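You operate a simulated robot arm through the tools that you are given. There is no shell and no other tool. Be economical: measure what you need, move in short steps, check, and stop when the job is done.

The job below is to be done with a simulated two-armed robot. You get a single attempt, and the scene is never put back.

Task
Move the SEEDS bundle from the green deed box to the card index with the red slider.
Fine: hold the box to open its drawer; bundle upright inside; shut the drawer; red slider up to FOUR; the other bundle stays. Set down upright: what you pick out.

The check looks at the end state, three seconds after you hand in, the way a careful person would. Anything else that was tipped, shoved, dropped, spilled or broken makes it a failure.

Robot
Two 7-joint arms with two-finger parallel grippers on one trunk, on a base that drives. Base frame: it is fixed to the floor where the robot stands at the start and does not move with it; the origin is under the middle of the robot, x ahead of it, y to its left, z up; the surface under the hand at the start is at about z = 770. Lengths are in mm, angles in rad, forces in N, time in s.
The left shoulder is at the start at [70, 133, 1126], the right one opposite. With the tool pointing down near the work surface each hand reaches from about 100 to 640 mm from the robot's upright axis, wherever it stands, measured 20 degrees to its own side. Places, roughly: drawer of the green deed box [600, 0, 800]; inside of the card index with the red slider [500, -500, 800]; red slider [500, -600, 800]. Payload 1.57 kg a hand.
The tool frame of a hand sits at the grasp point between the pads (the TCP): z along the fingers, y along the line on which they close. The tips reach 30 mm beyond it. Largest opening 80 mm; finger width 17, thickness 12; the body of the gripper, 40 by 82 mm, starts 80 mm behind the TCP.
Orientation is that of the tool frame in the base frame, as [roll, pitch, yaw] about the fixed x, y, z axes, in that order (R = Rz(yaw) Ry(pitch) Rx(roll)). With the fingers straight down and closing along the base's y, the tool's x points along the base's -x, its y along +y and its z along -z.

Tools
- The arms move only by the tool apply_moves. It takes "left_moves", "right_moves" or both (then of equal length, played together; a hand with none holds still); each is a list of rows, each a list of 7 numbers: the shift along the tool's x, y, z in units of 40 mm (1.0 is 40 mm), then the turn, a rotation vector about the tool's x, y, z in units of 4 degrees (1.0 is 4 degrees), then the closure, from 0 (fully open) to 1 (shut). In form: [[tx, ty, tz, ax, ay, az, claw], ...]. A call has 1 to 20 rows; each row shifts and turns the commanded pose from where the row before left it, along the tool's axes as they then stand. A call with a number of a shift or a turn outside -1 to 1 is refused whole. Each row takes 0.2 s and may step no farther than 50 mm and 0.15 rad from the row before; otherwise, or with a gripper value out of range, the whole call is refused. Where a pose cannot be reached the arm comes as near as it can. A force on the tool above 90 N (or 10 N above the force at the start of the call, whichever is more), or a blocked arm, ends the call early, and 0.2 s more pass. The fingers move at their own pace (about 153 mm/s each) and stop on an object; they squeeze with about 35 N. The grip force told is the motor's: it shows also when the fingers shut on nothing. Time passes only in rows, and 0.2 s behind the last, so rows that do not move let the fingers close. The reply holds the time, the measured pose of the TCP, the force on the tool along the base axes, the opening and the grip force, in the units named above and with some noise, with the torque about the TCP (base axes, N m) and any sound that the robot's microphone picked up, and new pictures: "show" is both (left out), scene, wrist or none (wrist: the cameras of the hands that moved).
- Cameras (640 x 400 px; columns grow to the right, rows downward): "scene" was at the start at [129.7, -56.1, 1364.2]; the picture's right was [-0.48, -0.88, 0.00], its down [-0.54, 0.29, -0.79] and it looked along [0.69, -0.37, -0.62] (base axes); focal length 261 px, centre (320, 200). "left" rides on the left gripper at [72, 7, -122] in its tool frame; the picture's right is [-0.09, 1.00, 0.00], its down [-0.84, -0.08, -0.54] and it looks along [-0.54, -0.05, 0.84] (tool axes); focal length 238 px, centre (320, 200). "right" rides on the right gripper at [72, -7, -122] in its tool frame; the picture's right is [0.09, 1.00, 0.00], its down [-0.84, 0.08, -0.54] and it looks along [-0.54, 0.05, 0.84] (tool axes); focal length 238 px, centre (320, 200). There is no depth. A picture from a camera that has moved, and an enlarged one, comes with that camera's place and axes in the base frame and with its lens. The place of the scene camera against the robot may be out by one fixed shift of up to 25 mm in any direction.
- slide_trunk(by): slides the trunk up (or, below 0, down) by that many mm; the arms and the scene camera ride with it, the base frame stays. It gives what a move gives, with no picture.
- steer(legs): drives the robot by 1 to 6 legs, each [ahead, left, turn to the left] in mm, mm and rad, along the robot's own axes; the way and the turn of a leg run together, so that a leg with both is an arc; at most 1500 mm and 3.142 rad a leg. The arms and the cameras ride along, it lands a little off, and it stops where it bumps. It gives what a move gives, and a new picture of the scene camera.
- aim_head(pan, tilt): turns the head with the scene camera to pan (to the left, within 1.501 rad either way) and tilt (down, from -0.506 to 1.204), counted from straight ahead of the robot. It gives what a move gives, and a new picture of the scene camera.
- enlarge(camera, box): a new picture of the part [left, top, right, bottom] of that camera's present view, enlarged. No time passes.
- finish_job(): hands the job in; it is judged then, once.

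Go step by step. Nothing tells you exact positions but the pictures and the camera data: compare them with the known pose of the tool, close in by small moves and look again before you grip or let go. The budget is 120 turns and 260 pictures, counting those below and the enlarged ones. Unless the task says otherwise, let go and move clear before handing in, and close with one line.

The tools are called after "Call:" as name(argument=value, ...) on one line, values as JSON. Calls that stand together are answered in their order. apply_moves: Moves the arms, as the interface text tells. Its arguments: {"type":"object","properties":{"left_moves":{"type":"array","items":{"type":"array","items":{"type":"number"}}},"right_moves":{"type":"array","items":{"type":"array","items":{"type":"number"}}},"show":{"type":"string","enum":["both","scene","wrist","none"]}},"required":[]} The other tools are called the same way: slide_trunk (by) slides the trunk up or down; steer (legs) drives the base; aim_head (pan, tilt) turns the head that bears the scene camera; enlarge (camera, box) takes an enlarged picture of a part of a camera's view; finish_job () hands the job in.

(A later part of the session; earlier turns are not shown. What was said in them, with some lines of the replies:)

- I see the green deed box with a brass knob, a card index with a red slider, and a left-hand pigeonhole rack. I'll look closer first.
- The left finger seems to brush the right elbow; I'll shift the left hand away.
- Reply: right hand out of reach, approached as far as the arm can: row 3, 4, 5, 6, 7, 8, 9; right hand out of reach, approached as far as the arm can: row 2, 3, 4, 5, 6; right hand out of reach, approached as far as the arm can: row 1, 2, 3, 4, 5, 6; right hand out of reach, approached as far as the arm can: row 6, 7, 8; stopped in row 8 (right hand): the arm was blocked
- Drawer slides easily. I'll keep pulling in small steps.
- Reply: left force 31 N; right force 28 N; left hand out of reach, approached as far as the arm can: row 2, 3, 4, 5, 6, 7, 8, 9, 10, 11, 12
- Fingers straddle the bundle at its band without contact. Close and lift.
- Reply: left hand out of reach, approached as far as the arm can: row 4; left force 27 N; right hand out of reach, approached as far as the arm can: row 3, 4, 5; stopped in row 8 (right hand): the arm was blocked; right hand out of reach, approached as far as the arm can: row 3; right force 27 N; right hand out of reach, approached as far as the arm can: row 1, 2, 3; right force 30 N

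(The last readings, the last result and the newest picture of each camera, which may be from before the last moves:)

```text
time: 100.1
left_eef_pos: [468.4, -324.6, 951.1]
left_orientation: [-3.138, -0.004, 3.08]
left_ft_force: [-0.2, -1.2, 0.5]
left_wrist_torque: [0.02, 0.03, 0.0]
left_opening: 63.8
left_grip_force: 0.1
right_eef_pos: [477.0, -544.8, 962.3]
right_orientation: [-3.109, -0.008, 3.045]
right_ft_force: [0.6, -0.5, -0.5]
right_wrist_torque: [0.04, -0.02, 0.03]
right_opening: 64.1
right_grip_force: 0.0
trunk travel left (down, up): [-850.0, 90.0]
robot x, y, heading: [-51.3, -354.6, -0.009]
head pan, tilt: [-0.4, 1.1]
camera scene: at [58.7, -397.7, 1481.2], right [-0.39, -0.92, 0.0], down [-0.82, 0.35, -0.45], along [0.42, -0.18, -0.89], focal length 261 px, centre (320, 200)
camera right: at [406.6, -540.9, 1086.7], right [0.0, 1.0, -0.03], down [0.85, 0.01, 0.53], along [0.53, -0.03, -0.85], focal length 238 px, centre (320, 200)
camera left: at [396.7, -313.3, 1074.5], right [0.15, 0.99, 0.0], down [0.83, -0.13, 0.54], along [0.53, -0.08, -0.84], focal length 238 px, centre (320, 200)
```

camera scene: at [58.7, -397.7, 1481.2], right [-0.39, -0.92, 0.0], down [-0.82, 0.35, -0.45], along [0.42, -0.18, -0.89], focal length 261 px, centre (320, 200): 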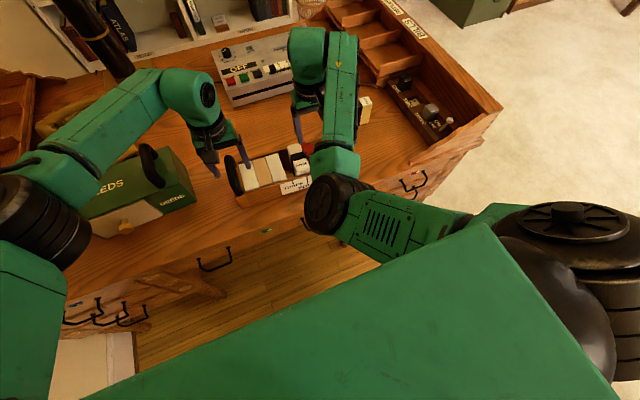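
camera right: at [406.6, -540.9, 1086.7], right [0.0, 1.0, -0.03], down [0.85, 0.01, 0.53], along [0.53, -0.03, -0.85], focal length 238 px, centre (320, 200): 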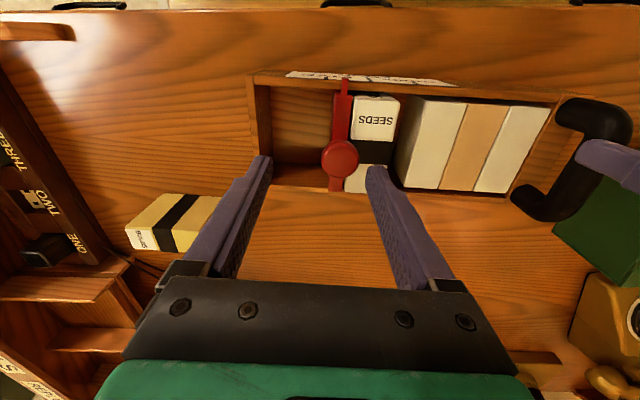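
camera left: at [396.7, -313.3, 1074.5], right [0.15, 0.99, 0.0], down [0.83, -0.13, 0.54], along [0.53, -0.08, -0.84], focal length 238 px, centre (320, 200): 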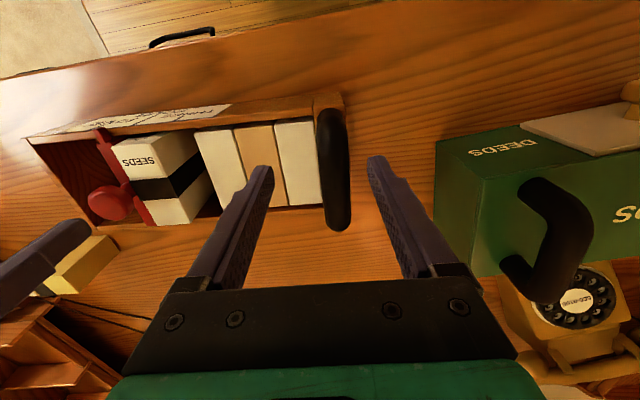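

Call:
apply_moves(right_moves=[[-0.25, 0.4, 0, -0.47, 0, -0.5, 0.2], [0, 0.05, 0.5, 0, 0, 0, 0.2], [0, 0.05, 0.5, 0, 0, 0, 0.2], [0, 0, 0, 0, 0, 0, 0.2]], left_moves=[[-0.1, 0.23, 0, 0, 0, 0, 0.2], [0, 0, 0.6, 0, 0, 0, 0.2], [0, 0, 0.6, 0, 0, 0, 0.2], [0, 0, 0, 0, 0, 0, 0.2]], show="wrist")

```text
time: 101.1
left_eef_pos: [473.2, -313.9, 901.9]
left_orientation: [-3.138, -0.006, 3.078]
left_ft_force: [-0.7, -0.1, -0.1]
left_wrist_torque: [0.02, 0.01, -0.01]
left_opening: 63.9
left_grip_force: 0.0
right_eef_pos: [489.3, -519.7, 920.3]
right_orientation: [3.132, -0.007, 3.081]
right_ft_force: [0.4, -0.1, -0.1]
right_wrist_torque: [0.02, -0.01, 0.04]
right_opening: 63.7
right_grip_force: 0.1
trunk travel left (down, up): [-850.0, 90.0]
robot x, y, heading: [-55.9, -351.1, -0.004]
head pan, tilt: [-0.4, 1.1]
camera right: at [418.4, -523.1, 1044.3], right [-0.03, 1.0, 0.01], down [0.84, 0.02, 0.54], along [0.54, 0.03, -0.84], focal length 238 px, centre (320, 200)
camera left: at [402.3, -301.4, 1026.1], right [0.15, 0.99, -0.01], down [0.83, -0.13, 0.54], along [0.53, -0.09, -0.84], focal length 238 px, centre (320, 200)
```

right: 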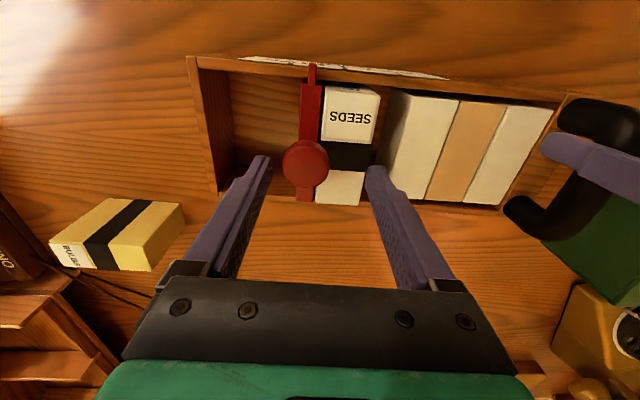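
left: 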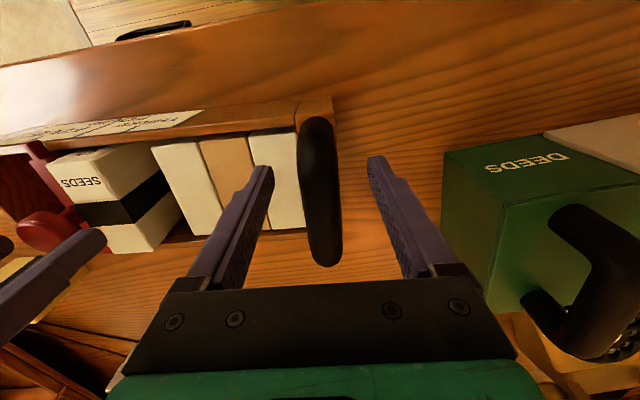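

Call:
apply_moves(right_moves=[[0.03, -0.25, 0.2, 0.05, 0, 0, 0.2], [0, 0, 0.28, 0, 0, 0, 0.2], [0, 0, 0, 0, 0, 0, 0.2], [0, 0, 0, 0, 0, 0, 0.2]], left_moves=[[0, 0, 0.4, 0, 0, 0, 0.2], [0, 0, 0, 0, 0, 0, 0.5], [0, 0, 0, 0, 0, 0, 1], [0, 0, 0, 0, 0, 0, 1]], show="wrist")

```text
time: 102.1
left_eef_pos: [473.5, -312.3, 885.4]
left_orientation: [-3.135, -0.006, 3.078]
left_ft_force: [-0.2, -1.9, 0.3]
left_wrist_torque: [-0.21, -0.28, 0.12]
left_opening: 25.6
left_grip_force: 34.7
right_eef_pos: [484.5, -531.1, 899.8]
right_orientation: [3.138, -0.011, 3.083]
right_ft_force: [0.0, 0.4, -0.4]
right_wrist_torque: [0.03, 0.0, -0.04]
right_opening: 64.2
right_grip_force: 0.1
trunk travel left (down, up): [-850.0, 90.0]
robot x, y, heading: [-55.7, -355.2, -0.005]
head pan, tilt: [-0.4, 1.1]
camera right: at [414.8, -534.0, 1024.4], right [-0.03, 1.0, 0.0], down [0.84, 0.03, 0.53], along [0.53, 0.02, -0.85], focal length 238 px, centre (320, 200)
camera left: at [402.2, -300.9, 1009.6], right [0.15, 0.99, -0.01], down [0.83, -0.13, 0.54], along [0.53, -0.09, -0.84], focal length 238 px, centre (320, 200)
```

right: 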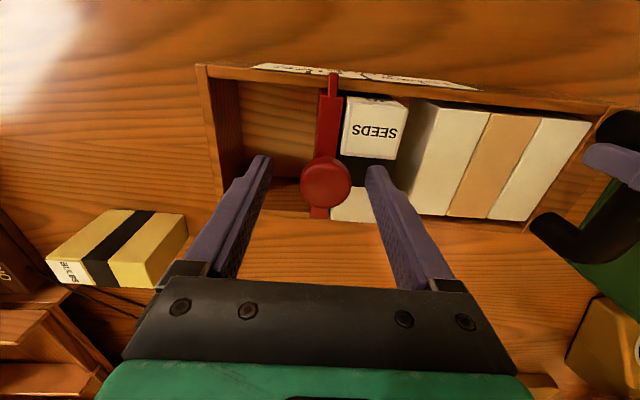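
left: 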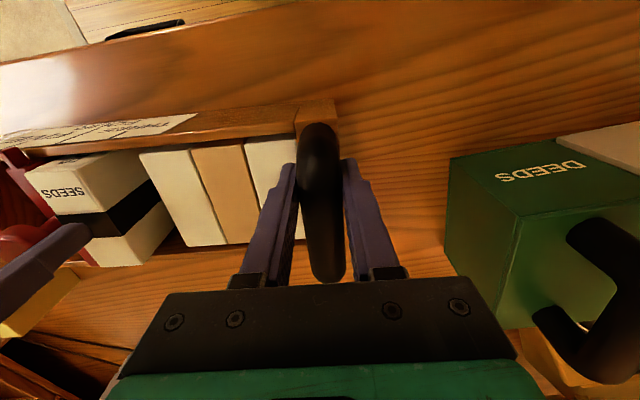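

Call:
apply_moves(right_moves=[[-0.05, 0.08, 0, 0, 0, 0, 0.4], [0, 0, 0, 0, 0, 0, 1], [0, 0, 0, 0, 0, 0, 1], [0, 0.15, 0, 0, 0, 0, 1], [0, 0.15, 0, 0, 0, 0, 1], [0, 0, 0, 0, 0, 0, 1]], show="none")

Call:
enlarge(camera="right", box=[200, 40, 440, 220])

```text
time: 103.5
left_eef_pos: [473.2, -312.3, 886.3]
left_orientation: [-3.135, -0.009, 3.079]
left_ft_force: [6.2, 3.7, 3.2]
left_wrist_torque: [0.35, -0.19, 0.59]
left_opening: 25.9
left_grip_force: 34.3
right_eef_pos: [492.3, -512.8, 902.8]
right_orientation: [3.132, -0.001, 3.084]
right_ft_force: [-2.8, -0.9, -0.2]
right_wrist_torque: [0.49, 0.24, -0.1]
right_opening: 32.7
right_grip_force: 35.1
trunk travel left (down, up): [-850.0, 90.0]
robot x, y, heading: [-51.5, -354.8, -0.003]
head pan, tilt: [-0.4, 1.1]
```

```text
2.22 times, centred on (320, 130) of right
camera zoom: at [420.8, -516.6, 1027.5], right [-0.03, 1.0, 0.01], down [0.84, 0.02, 0.54], along [0.54, 0.03, -0.84], focal length 530 px, centre (320, 356)
```

zoom: 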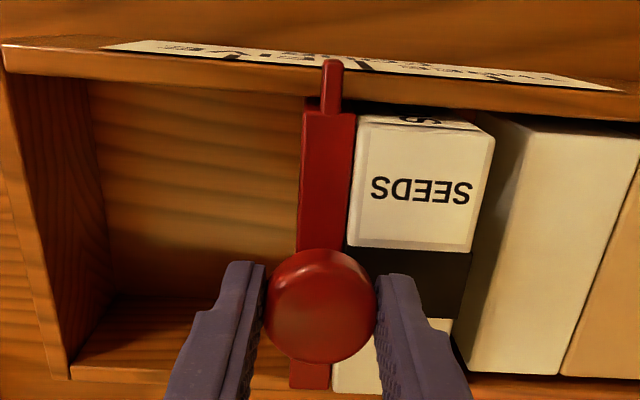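

Call:
apply_moves(right_moves=[[0.05, 0.1, 0.04, 0, 0, 0, 1], [0.03, 0.1, 0, 0, 0, 0, 1], [0, 0, 0, 0, 0, 0, 1]], show="none")

Call:
enlarge(camera="right", box=[260, 40, 420, 140])

Call:
enlarge(camera="scene", box=[210, 130, 340, 230])

```text
time: 104.3
left_eef_pos: [472.6, -312.6, 887.3]
left_orientation: [-3.138, -0.008, 3.077]
left_ft_force: [2.6, 2.7, 6.3]
left_wrist_torque: [0.27, 0.28, 0.17]
left_opening: 25.9
left_grip_force: 34.8
right_eef_pos: [490.6, -510.3, 904.5]
right_orientation: [3.137, 0.005, 3.078]
right_ft_force: [0.2, -2.2, -2.3]
right_wrist_torque: [0.33, -0.34, -0.34]
right_opening: 32.8
right_grip_force: 34.5
trunk travel left (down, up): [-850.0, 90.0]
robot x, y, heading: [-52.0, -353.6, -0.003]
head pan, tilt: [-0.4, 1.1]
```

```text
4.00 times, centred on (340, 90) of right
camera zoom: at [417.9, -512.5, 1028.2], right [-0.03, 1.0, 0.01], down [0.84, 0.02, 0.55], along [0.55, 0.02, -0.84], focal length 953 px, centre (240, 640)
```

zoom: 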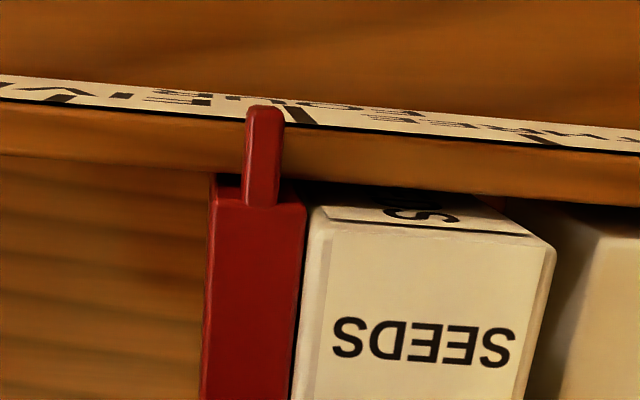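

```text
4.00 times, centred on (275, 180) of scene
camera zoom: at [59.3, -393.2, 1481.4], right [-0.39, -0.92, 0.0], down [-0.82, 0.35, -0.45], along [0.42, -0.18, -0.89], focal length 1044 px, centre (500, 280)
```

zoom: 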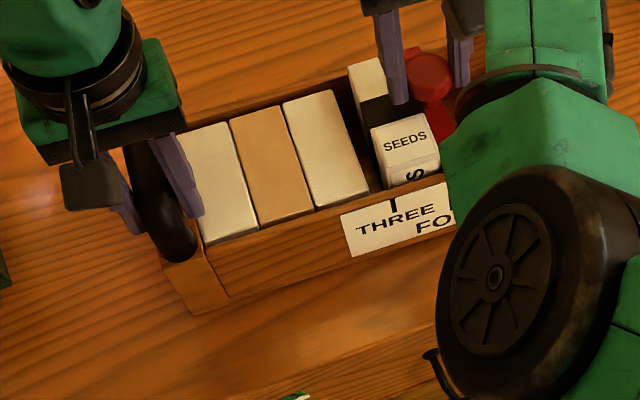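

Call:
apply_moves(right_moves=[[0, 0.1, 0.05, 0, 0, 0, 1], [0.02, 0.07, 0.02, 0, 0, 0, 1], [0, 0, 0, 0, 0, 0, 1]], show="none")

Call:
enlarge(camera="right", box=[260, 40, 420, 140])

```text
time: 105.1
left_eef_pos: [472.3, -313.6, 886.5]
left_orientation: [-3.137, -0.007, 3.076]
left_ft_force: [-0.7, -1.4, -0.9]
left_wrist_torque: [0.3, 0.0, 0.26]
left_opening: 25.8
left_grip_force: 34.8
right_eef_pos: [489.4, -505.2, 900.8]
right_orientation: [3.135, 0.004, 3.079]
right_ft_force: [0.6, -0.4, 2.9]
right_wrist_torque: [0.32, 0.28, -0.22]
right_opening: 32.2
right_grip_force: 35.2
trunk travel left (down, up): [-850.0, 90.0]
robot x, y, heading: [-52.1, -351.6, -0.005]
head pan, tilt: [-0.4, 1.1]
```

```text
4.00 times, centred on (340, 90) of right
camera zoom: at [417.7, -507.1, 1024.5], right [-0.03, 1.0, 0.0], down [0.84, 0.02, 0.54], along [0.54, 0.02, -0.84], focal length 953 px, centre (240, 640)
```

zoom: 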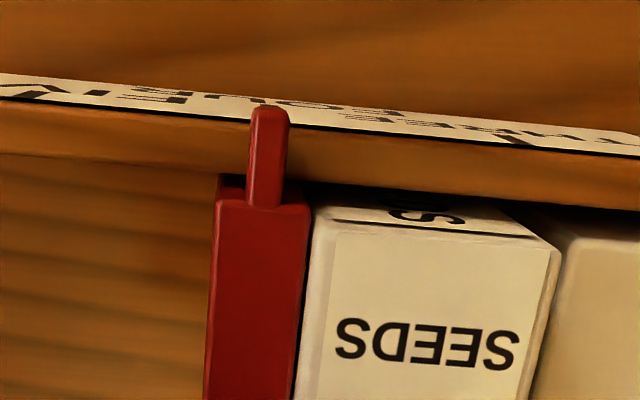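

Call:
apply_moves(right_moves=[[0, 0.03, 0, 0, 0, 0, 1], [0, 0, 0, 0, 0, 0, 1]], show="none")

Call:
enlarge(camera="right", box=[260, 40, 420, 140])

Call:
enlarge(camera="left", box=[0, 90, 200, 260])

```text
time: 105.7
left_eef_pos: [472.4, -313.5, 885.3]
left_orientation: [-3.137, -0.008, 3.079]
left_ft_force: [1.3, -5.4, -8.5]
left_wrist_torque: [0.01, 0.25, 0.54]
left_opening: 25.8
left_grip_force: 34.9
right_eef_pos: [489.1, -503.6, 901.8]
right_orientation: [3.141, 0.0, 3.083]
right_ft_force: [1.4, 0.0, 15.3]
right_wrist_torque: [0.09, 0.32, 0.02]
right_opening: 32.6
right_grip_force: 35.3
trunk travel left (down, up): [-850.0, 90.0]
robot x, y, heading: [-54.3, -352.0, -0.0]
head pan, tilt: [-0.4, 1.1]
```

```text
4.00 times, centred on (340, 90) of right
camera zoom: at [417.6, -505.8, 1024.4], right [-0.03, 1.0, 0.0], down [0.84, 0.03, 0.54], along [0.54, 0.02, -0.84], focal length 953 px, centre (240, 640)
```

zoom: 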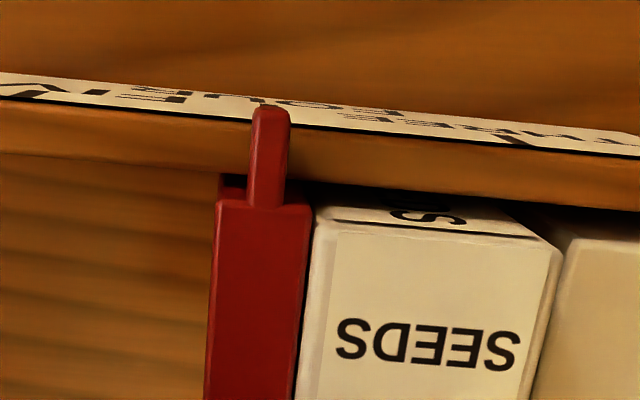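

```text
2.35 times, centred on (100, 175) of left
camera zoom: at [401.5, -301.1, 1009.6], right [0.15, 0.99, -0.01], down [0.83, -0.13, 0.54], along [0.53, -0.09, -0.84], focal length 561 px, centre (838, 259)
```

zoom: 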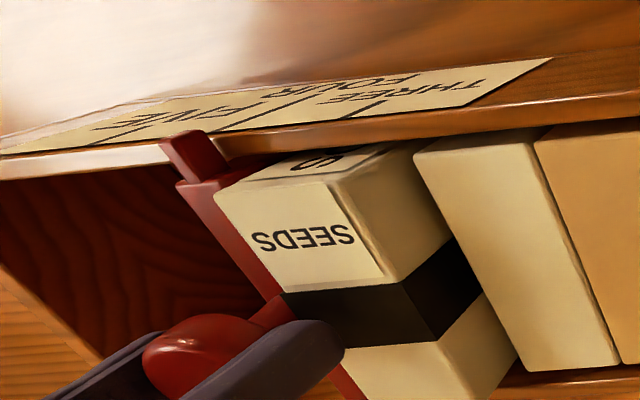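

Call:
apply_moves(right_moves=[[0, 0.05, -0.03, 0, 0, 0, 1], [0, 0, 0, 0, 0, 0, 1]], show="none")

Call:
enlarge(camera="right", box=[260, 40, 420, 140])

```text
time: 106.3
left_eef_pos: [472.7, -312.0, 886.5]
left_orientation: [-3.14, -0.007, 3.078]
left_ft_force: [-2.8, 1.6, 1.0]
left_wrist_torque: [0.09, 0.45, -0.17]
left_opening: 25.5
left_grip_force: 35.4
right_eef_pos: [489.3, -502.4, 900.6]
right_orientation: [3.14, -0.001, 3.081]
right_ft_force: [4.4, -1.1, -3.5]
right_wrist_torque: [0.05, -0.39, -0.41]
right_opening: 32.6
right_grip_force: 34.8
trunk travel left (down, up): [-850.0, 90.0]
robot x, y, heading: [-55.3, -353.9, 0.002]
head pan, tilt: [-0.4, 1.1]
```

```text
4.00 times, centred on (340, 90) of right
camera zoom: at [418.1, -503.5, 1024.7], right [-0.03, 1.0, 0.0], down [0.84, 0.02, 0.54], along [0.54, 0.02, -0.84], focal length 953 px, centre (240, 640)
```

zoom: 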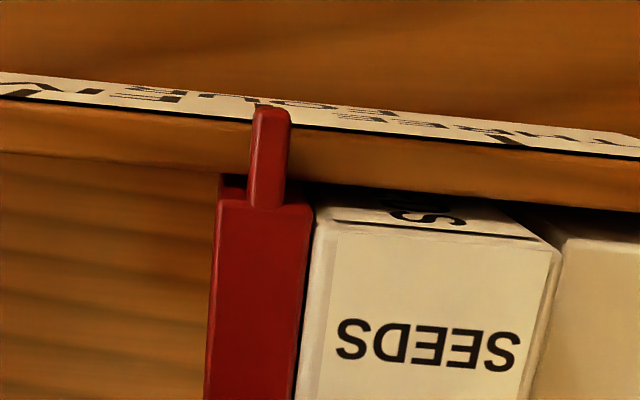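

Call:
apply_moves(right_moves=[[0, 0, 0, 0, 0, 0, 0.5], [0, 0, 0, 0, 0, 0, 0.3], [0, 0, -0.4, 0, 0, 0, 0.3], [0, 0, -0.7, 0, 0, 0, 0.3], [0, 0, -0.8, 0, 0, 0, 0.3], [0, -0.8, 0, 0, 0, 0, 0.3], [0, -0.8, 0, 0, 0, 0, 0.3], [0, -0.8, 0, 0, 0, 0, 0.3]], left_moves=[[0, 0, 0, 0, 0, 0, 1], [0, 0, 0, 0, 0, 0, 1], [0, 0, 0, 0, 0, 0, 1], [0, 0, 0, 0, 0, 0, 0.5], [0, 0, 0, 0, 0, 0, 0.2], [0, 0, -0.5, 0, 0, 0, 0.2], [0, 0, -0.9, 0, 0, 0, 0.2], [0, 0, -0.9, 0, 0, 0, 0.2]])

Call:
enlarge(camera="scene", box=[210, 130, 340, 230])

Call:
enlarge(camera="right", box=[320, 40, 560, 220])

Call:
enlarge(camera="left", box=[80, 60, 320, 240])

```text
time: 108.1
left_eef_pos: [474.1, -310.8, 981.6]
left_orientation: [-3.138, -0.008, 3.079]
left_ft_force: [0.6, -0.9, -0.3]
left_wrist_torque: [0.0, -0.02, 0.0]
left_opening: 64.1
left_grip_force: 0.1
right_eef_pos: [478.1, -586.2, 971.4]
right_orientation: [3.122, -0.008, 3.1]
right_ft_force: [0.1, -0.3, 0.3]
right_wrist_torque: [-0.01, 0.0, -0.02]
right_opening: 56.1
right_grip_force: 0.0
trunk travel left (down, up): [-850.0, 90.0]
robot x, y, heading: [-54.5, -352.6, -0.006]
head pan, tilt: [-0.4, 1.1]
camera scene: at [58.3, -393.5, 1481.3], right [-0.39, -0.92, 0.0], down [-0.82, 0.35, -0.45], along [0.42, -0.18, -0.89], focal length 261 px, centre (320, 200)
camera right: at [408.3, -592.2, 1095.3], right [-0.05, 1.0, 0.02], down [0.84, 0.03, 0.54], along [0.53, 0.04, -0.84], focal length 238 px, centre (320, 200)
camera left: at [404.2, -300.0, 1104.6], right [0.16, 0.99, 0.0], down [0.83, -0.13, 0.54], along [0.53, -0.09, -0.84], focal length 238 px, centre (320, 200)
```

scene: 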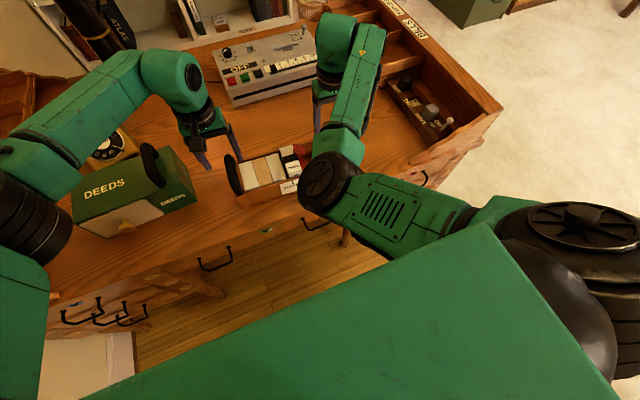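
right: 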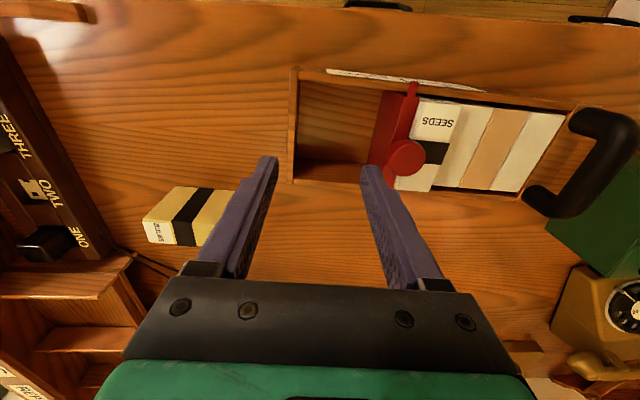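
left: 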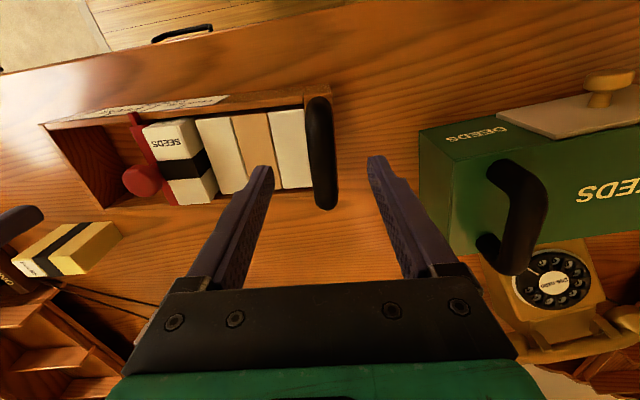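

```text
4.00 times, centred on (275, 180) of scene
camera zoom: at [58.3, -393.5, 1481.3], right [-0.39, -0.92, 0.0], down [-0.82, 0.35, -0.45], along [0.42, -0.18, -0.89], focal length 1044 px, centre (500, 280)
```

zoom: 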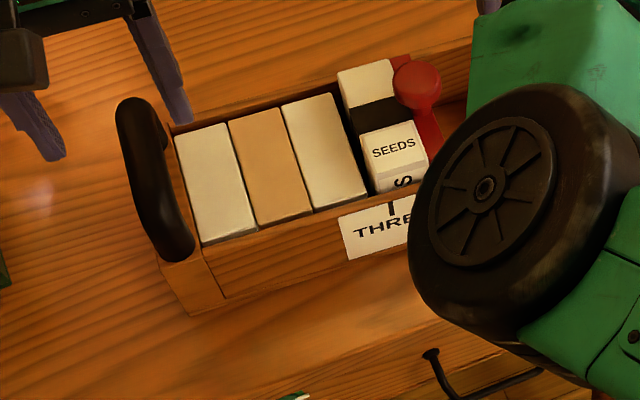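

```text
2.22 times, centred on (440, 130) of right
camera zoom: at [408.3, -592.2, 1095.3], right [-0.05, 1.0, 0.02], down [0.84, 0.03, 0.54], along [0.53, 0.04, -0.84], focal length 530 px, centre (53, 356)
```

zoom: 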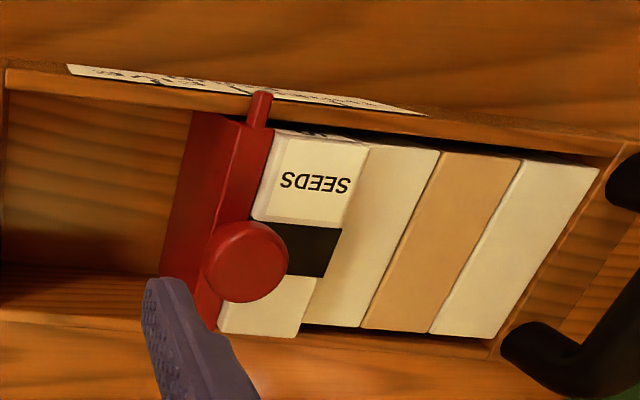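

```text
2.22 times, centred on (200, 150) of left
camera zoom: at [404.2, -300.0, 1104.6], right [0.16, 0.99, 0.0], down [0.83, -0.13, 0.54], along [0.53, -0.09, -0.84], focal length 530 px, centre (587, 311)
```

zoom: 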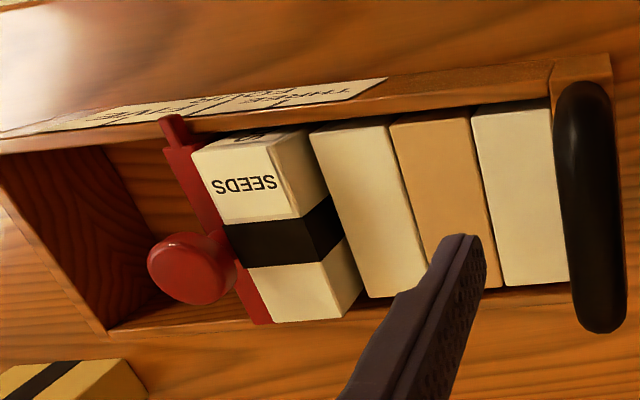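

Call:
steer(legs=[[-200, 0, 0]])

Call:
aim_head(pan=-0.25, tilt=0.75)

```text
time: 109.7
left_eef_pos: [280.7, -309.7, 978.3]
left_orientation: [-3.135, -0.01, 3.077]
left_ft_force: [-0.2, -0.1, 0.1]
left_wrist_torque: [-0.01, 0.02, 0.03]
left_opening: 64.1
left_grip_force: 0.1
right_eef_pos: [283.8, -586.7, 969.5]
right_orientation: [3.124, -0.012, 3.097]
right_ft_force: [0.0, 0.5, -0.6]
right_wrist_torque: [0.02, 0.02, 0.01]
right_opening: 56.0
right_grip_force: 0.0
trunk travel left (down, up): [-850.0, 90.0]
robot x, y, heading: [-250.4, -351.8, -0.006]
head pan, tilt: [-0.4, 1.1]
camera scene: at [-134.6, -392.6, 1481.0], right [-0.39, -0.92, 0.0], down [-0.82, 0.35, -0.45], along [0.42, -0.18, -0.89], focal length 261 px, centre (320, 200)
```

scene: 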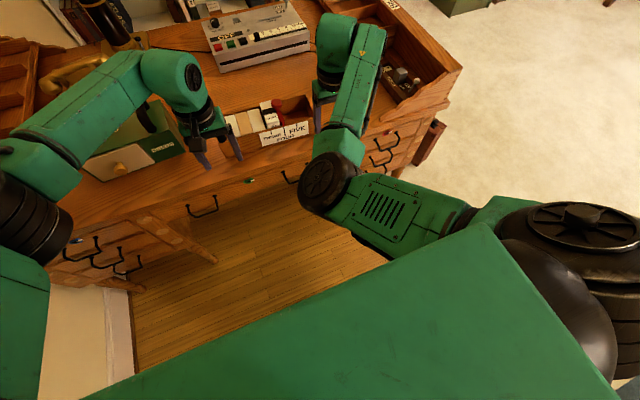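

```text
time: 110.5
left_eef_pos: [277.3, -310.7, 981.8]
left_orientation: [-3.138, -0.005, 3.078]
left_ft_force: [0.3, 0.3, 0.4]
left_wrist_torque: [0.01, -0.02, 0.0]
left_opening: 63.7
left_grip_force: 0.0
right_eef_pos: [280.5, -586.7, 971.1]
right_orientation: [3.125, -0.009, 3.095]
right_ft_force: [0.5, -0.1, 0.8]
right_wrist_torque: [0.0, -0.02, 0.01]
right_opening: 56.2
right_grip_force: 0.0
trunk travel left (down, up): [-850.0, 90.0]
robot x, y, heading: [-248.8, -351.8, -0.01]
head pan, tilt: [-0.25, 0.75]
camera scene: at [-116.9, -388.6, 1507.1], right [-0.25, -0.97, 0.0], down [-0.66, 0.17, -0.73], along [0.71, -0.18, -0.68], focal length 261 px, centre (320, 200)
```

scene: 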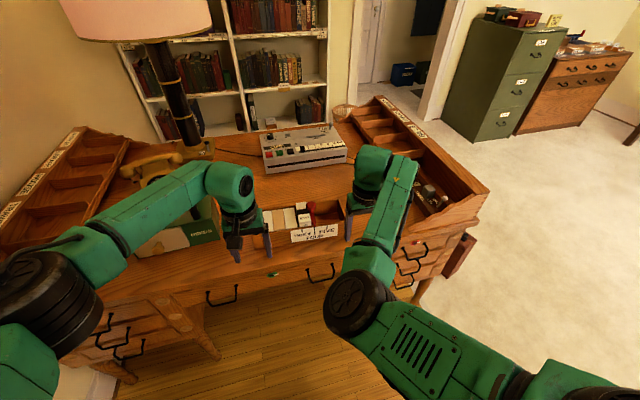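

Call:
enlarge(camera="scene", box=[255, 190, 355, 255])

Call:
enlarge(camera="right", box=[240, 100, 640, 400])

```text
6.15 times, centred on (305, 222) of scene
camera zoom: at [-116.9, -388.6, 1507.1], right [-0.25, -0.97, 0.0], down [-0.66, 0.17, -0.73], along [0.71, -0.18, -0.68], focal length 1606 px, centre (412, 62)
```

zoom: 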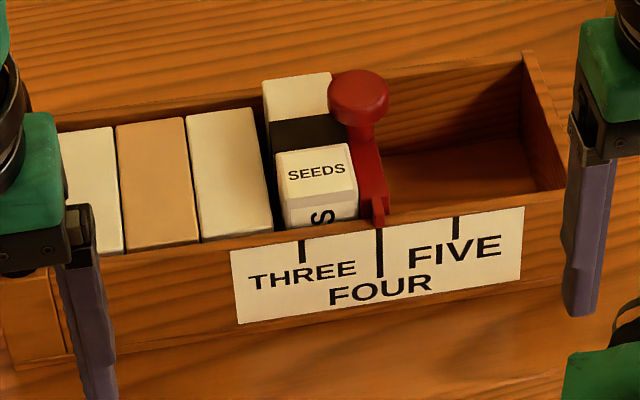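

```text
1.33 times, centred on (440, 250) of right
camera zoom: at [210.8, -591.9, 1095.3], right [-0.05, 1.0, 0.02], down [0.84, 0.03, 0.54], along [0.53, 0.04, -0.84], focal length 318 px, centre (160, 133)
```

zoom: 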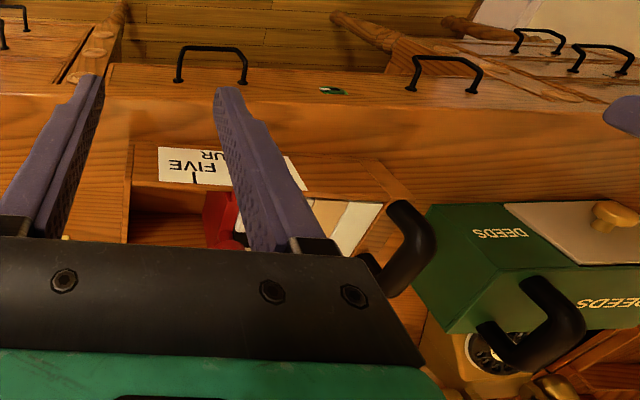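

The SEEDS bundle stands upright in the card index, the slider pointer sits on FOUR, the deed-box drawer is shut, and both hands are clear. I'm handing in.

Call:
finish_job()

```text
The job is handed in.
```

The SEEDS bundle is upright in the card index with the red slider at FOUR, the deed-box drawer is shut, the BULBS bundle was left where it was, and I handed the job in.
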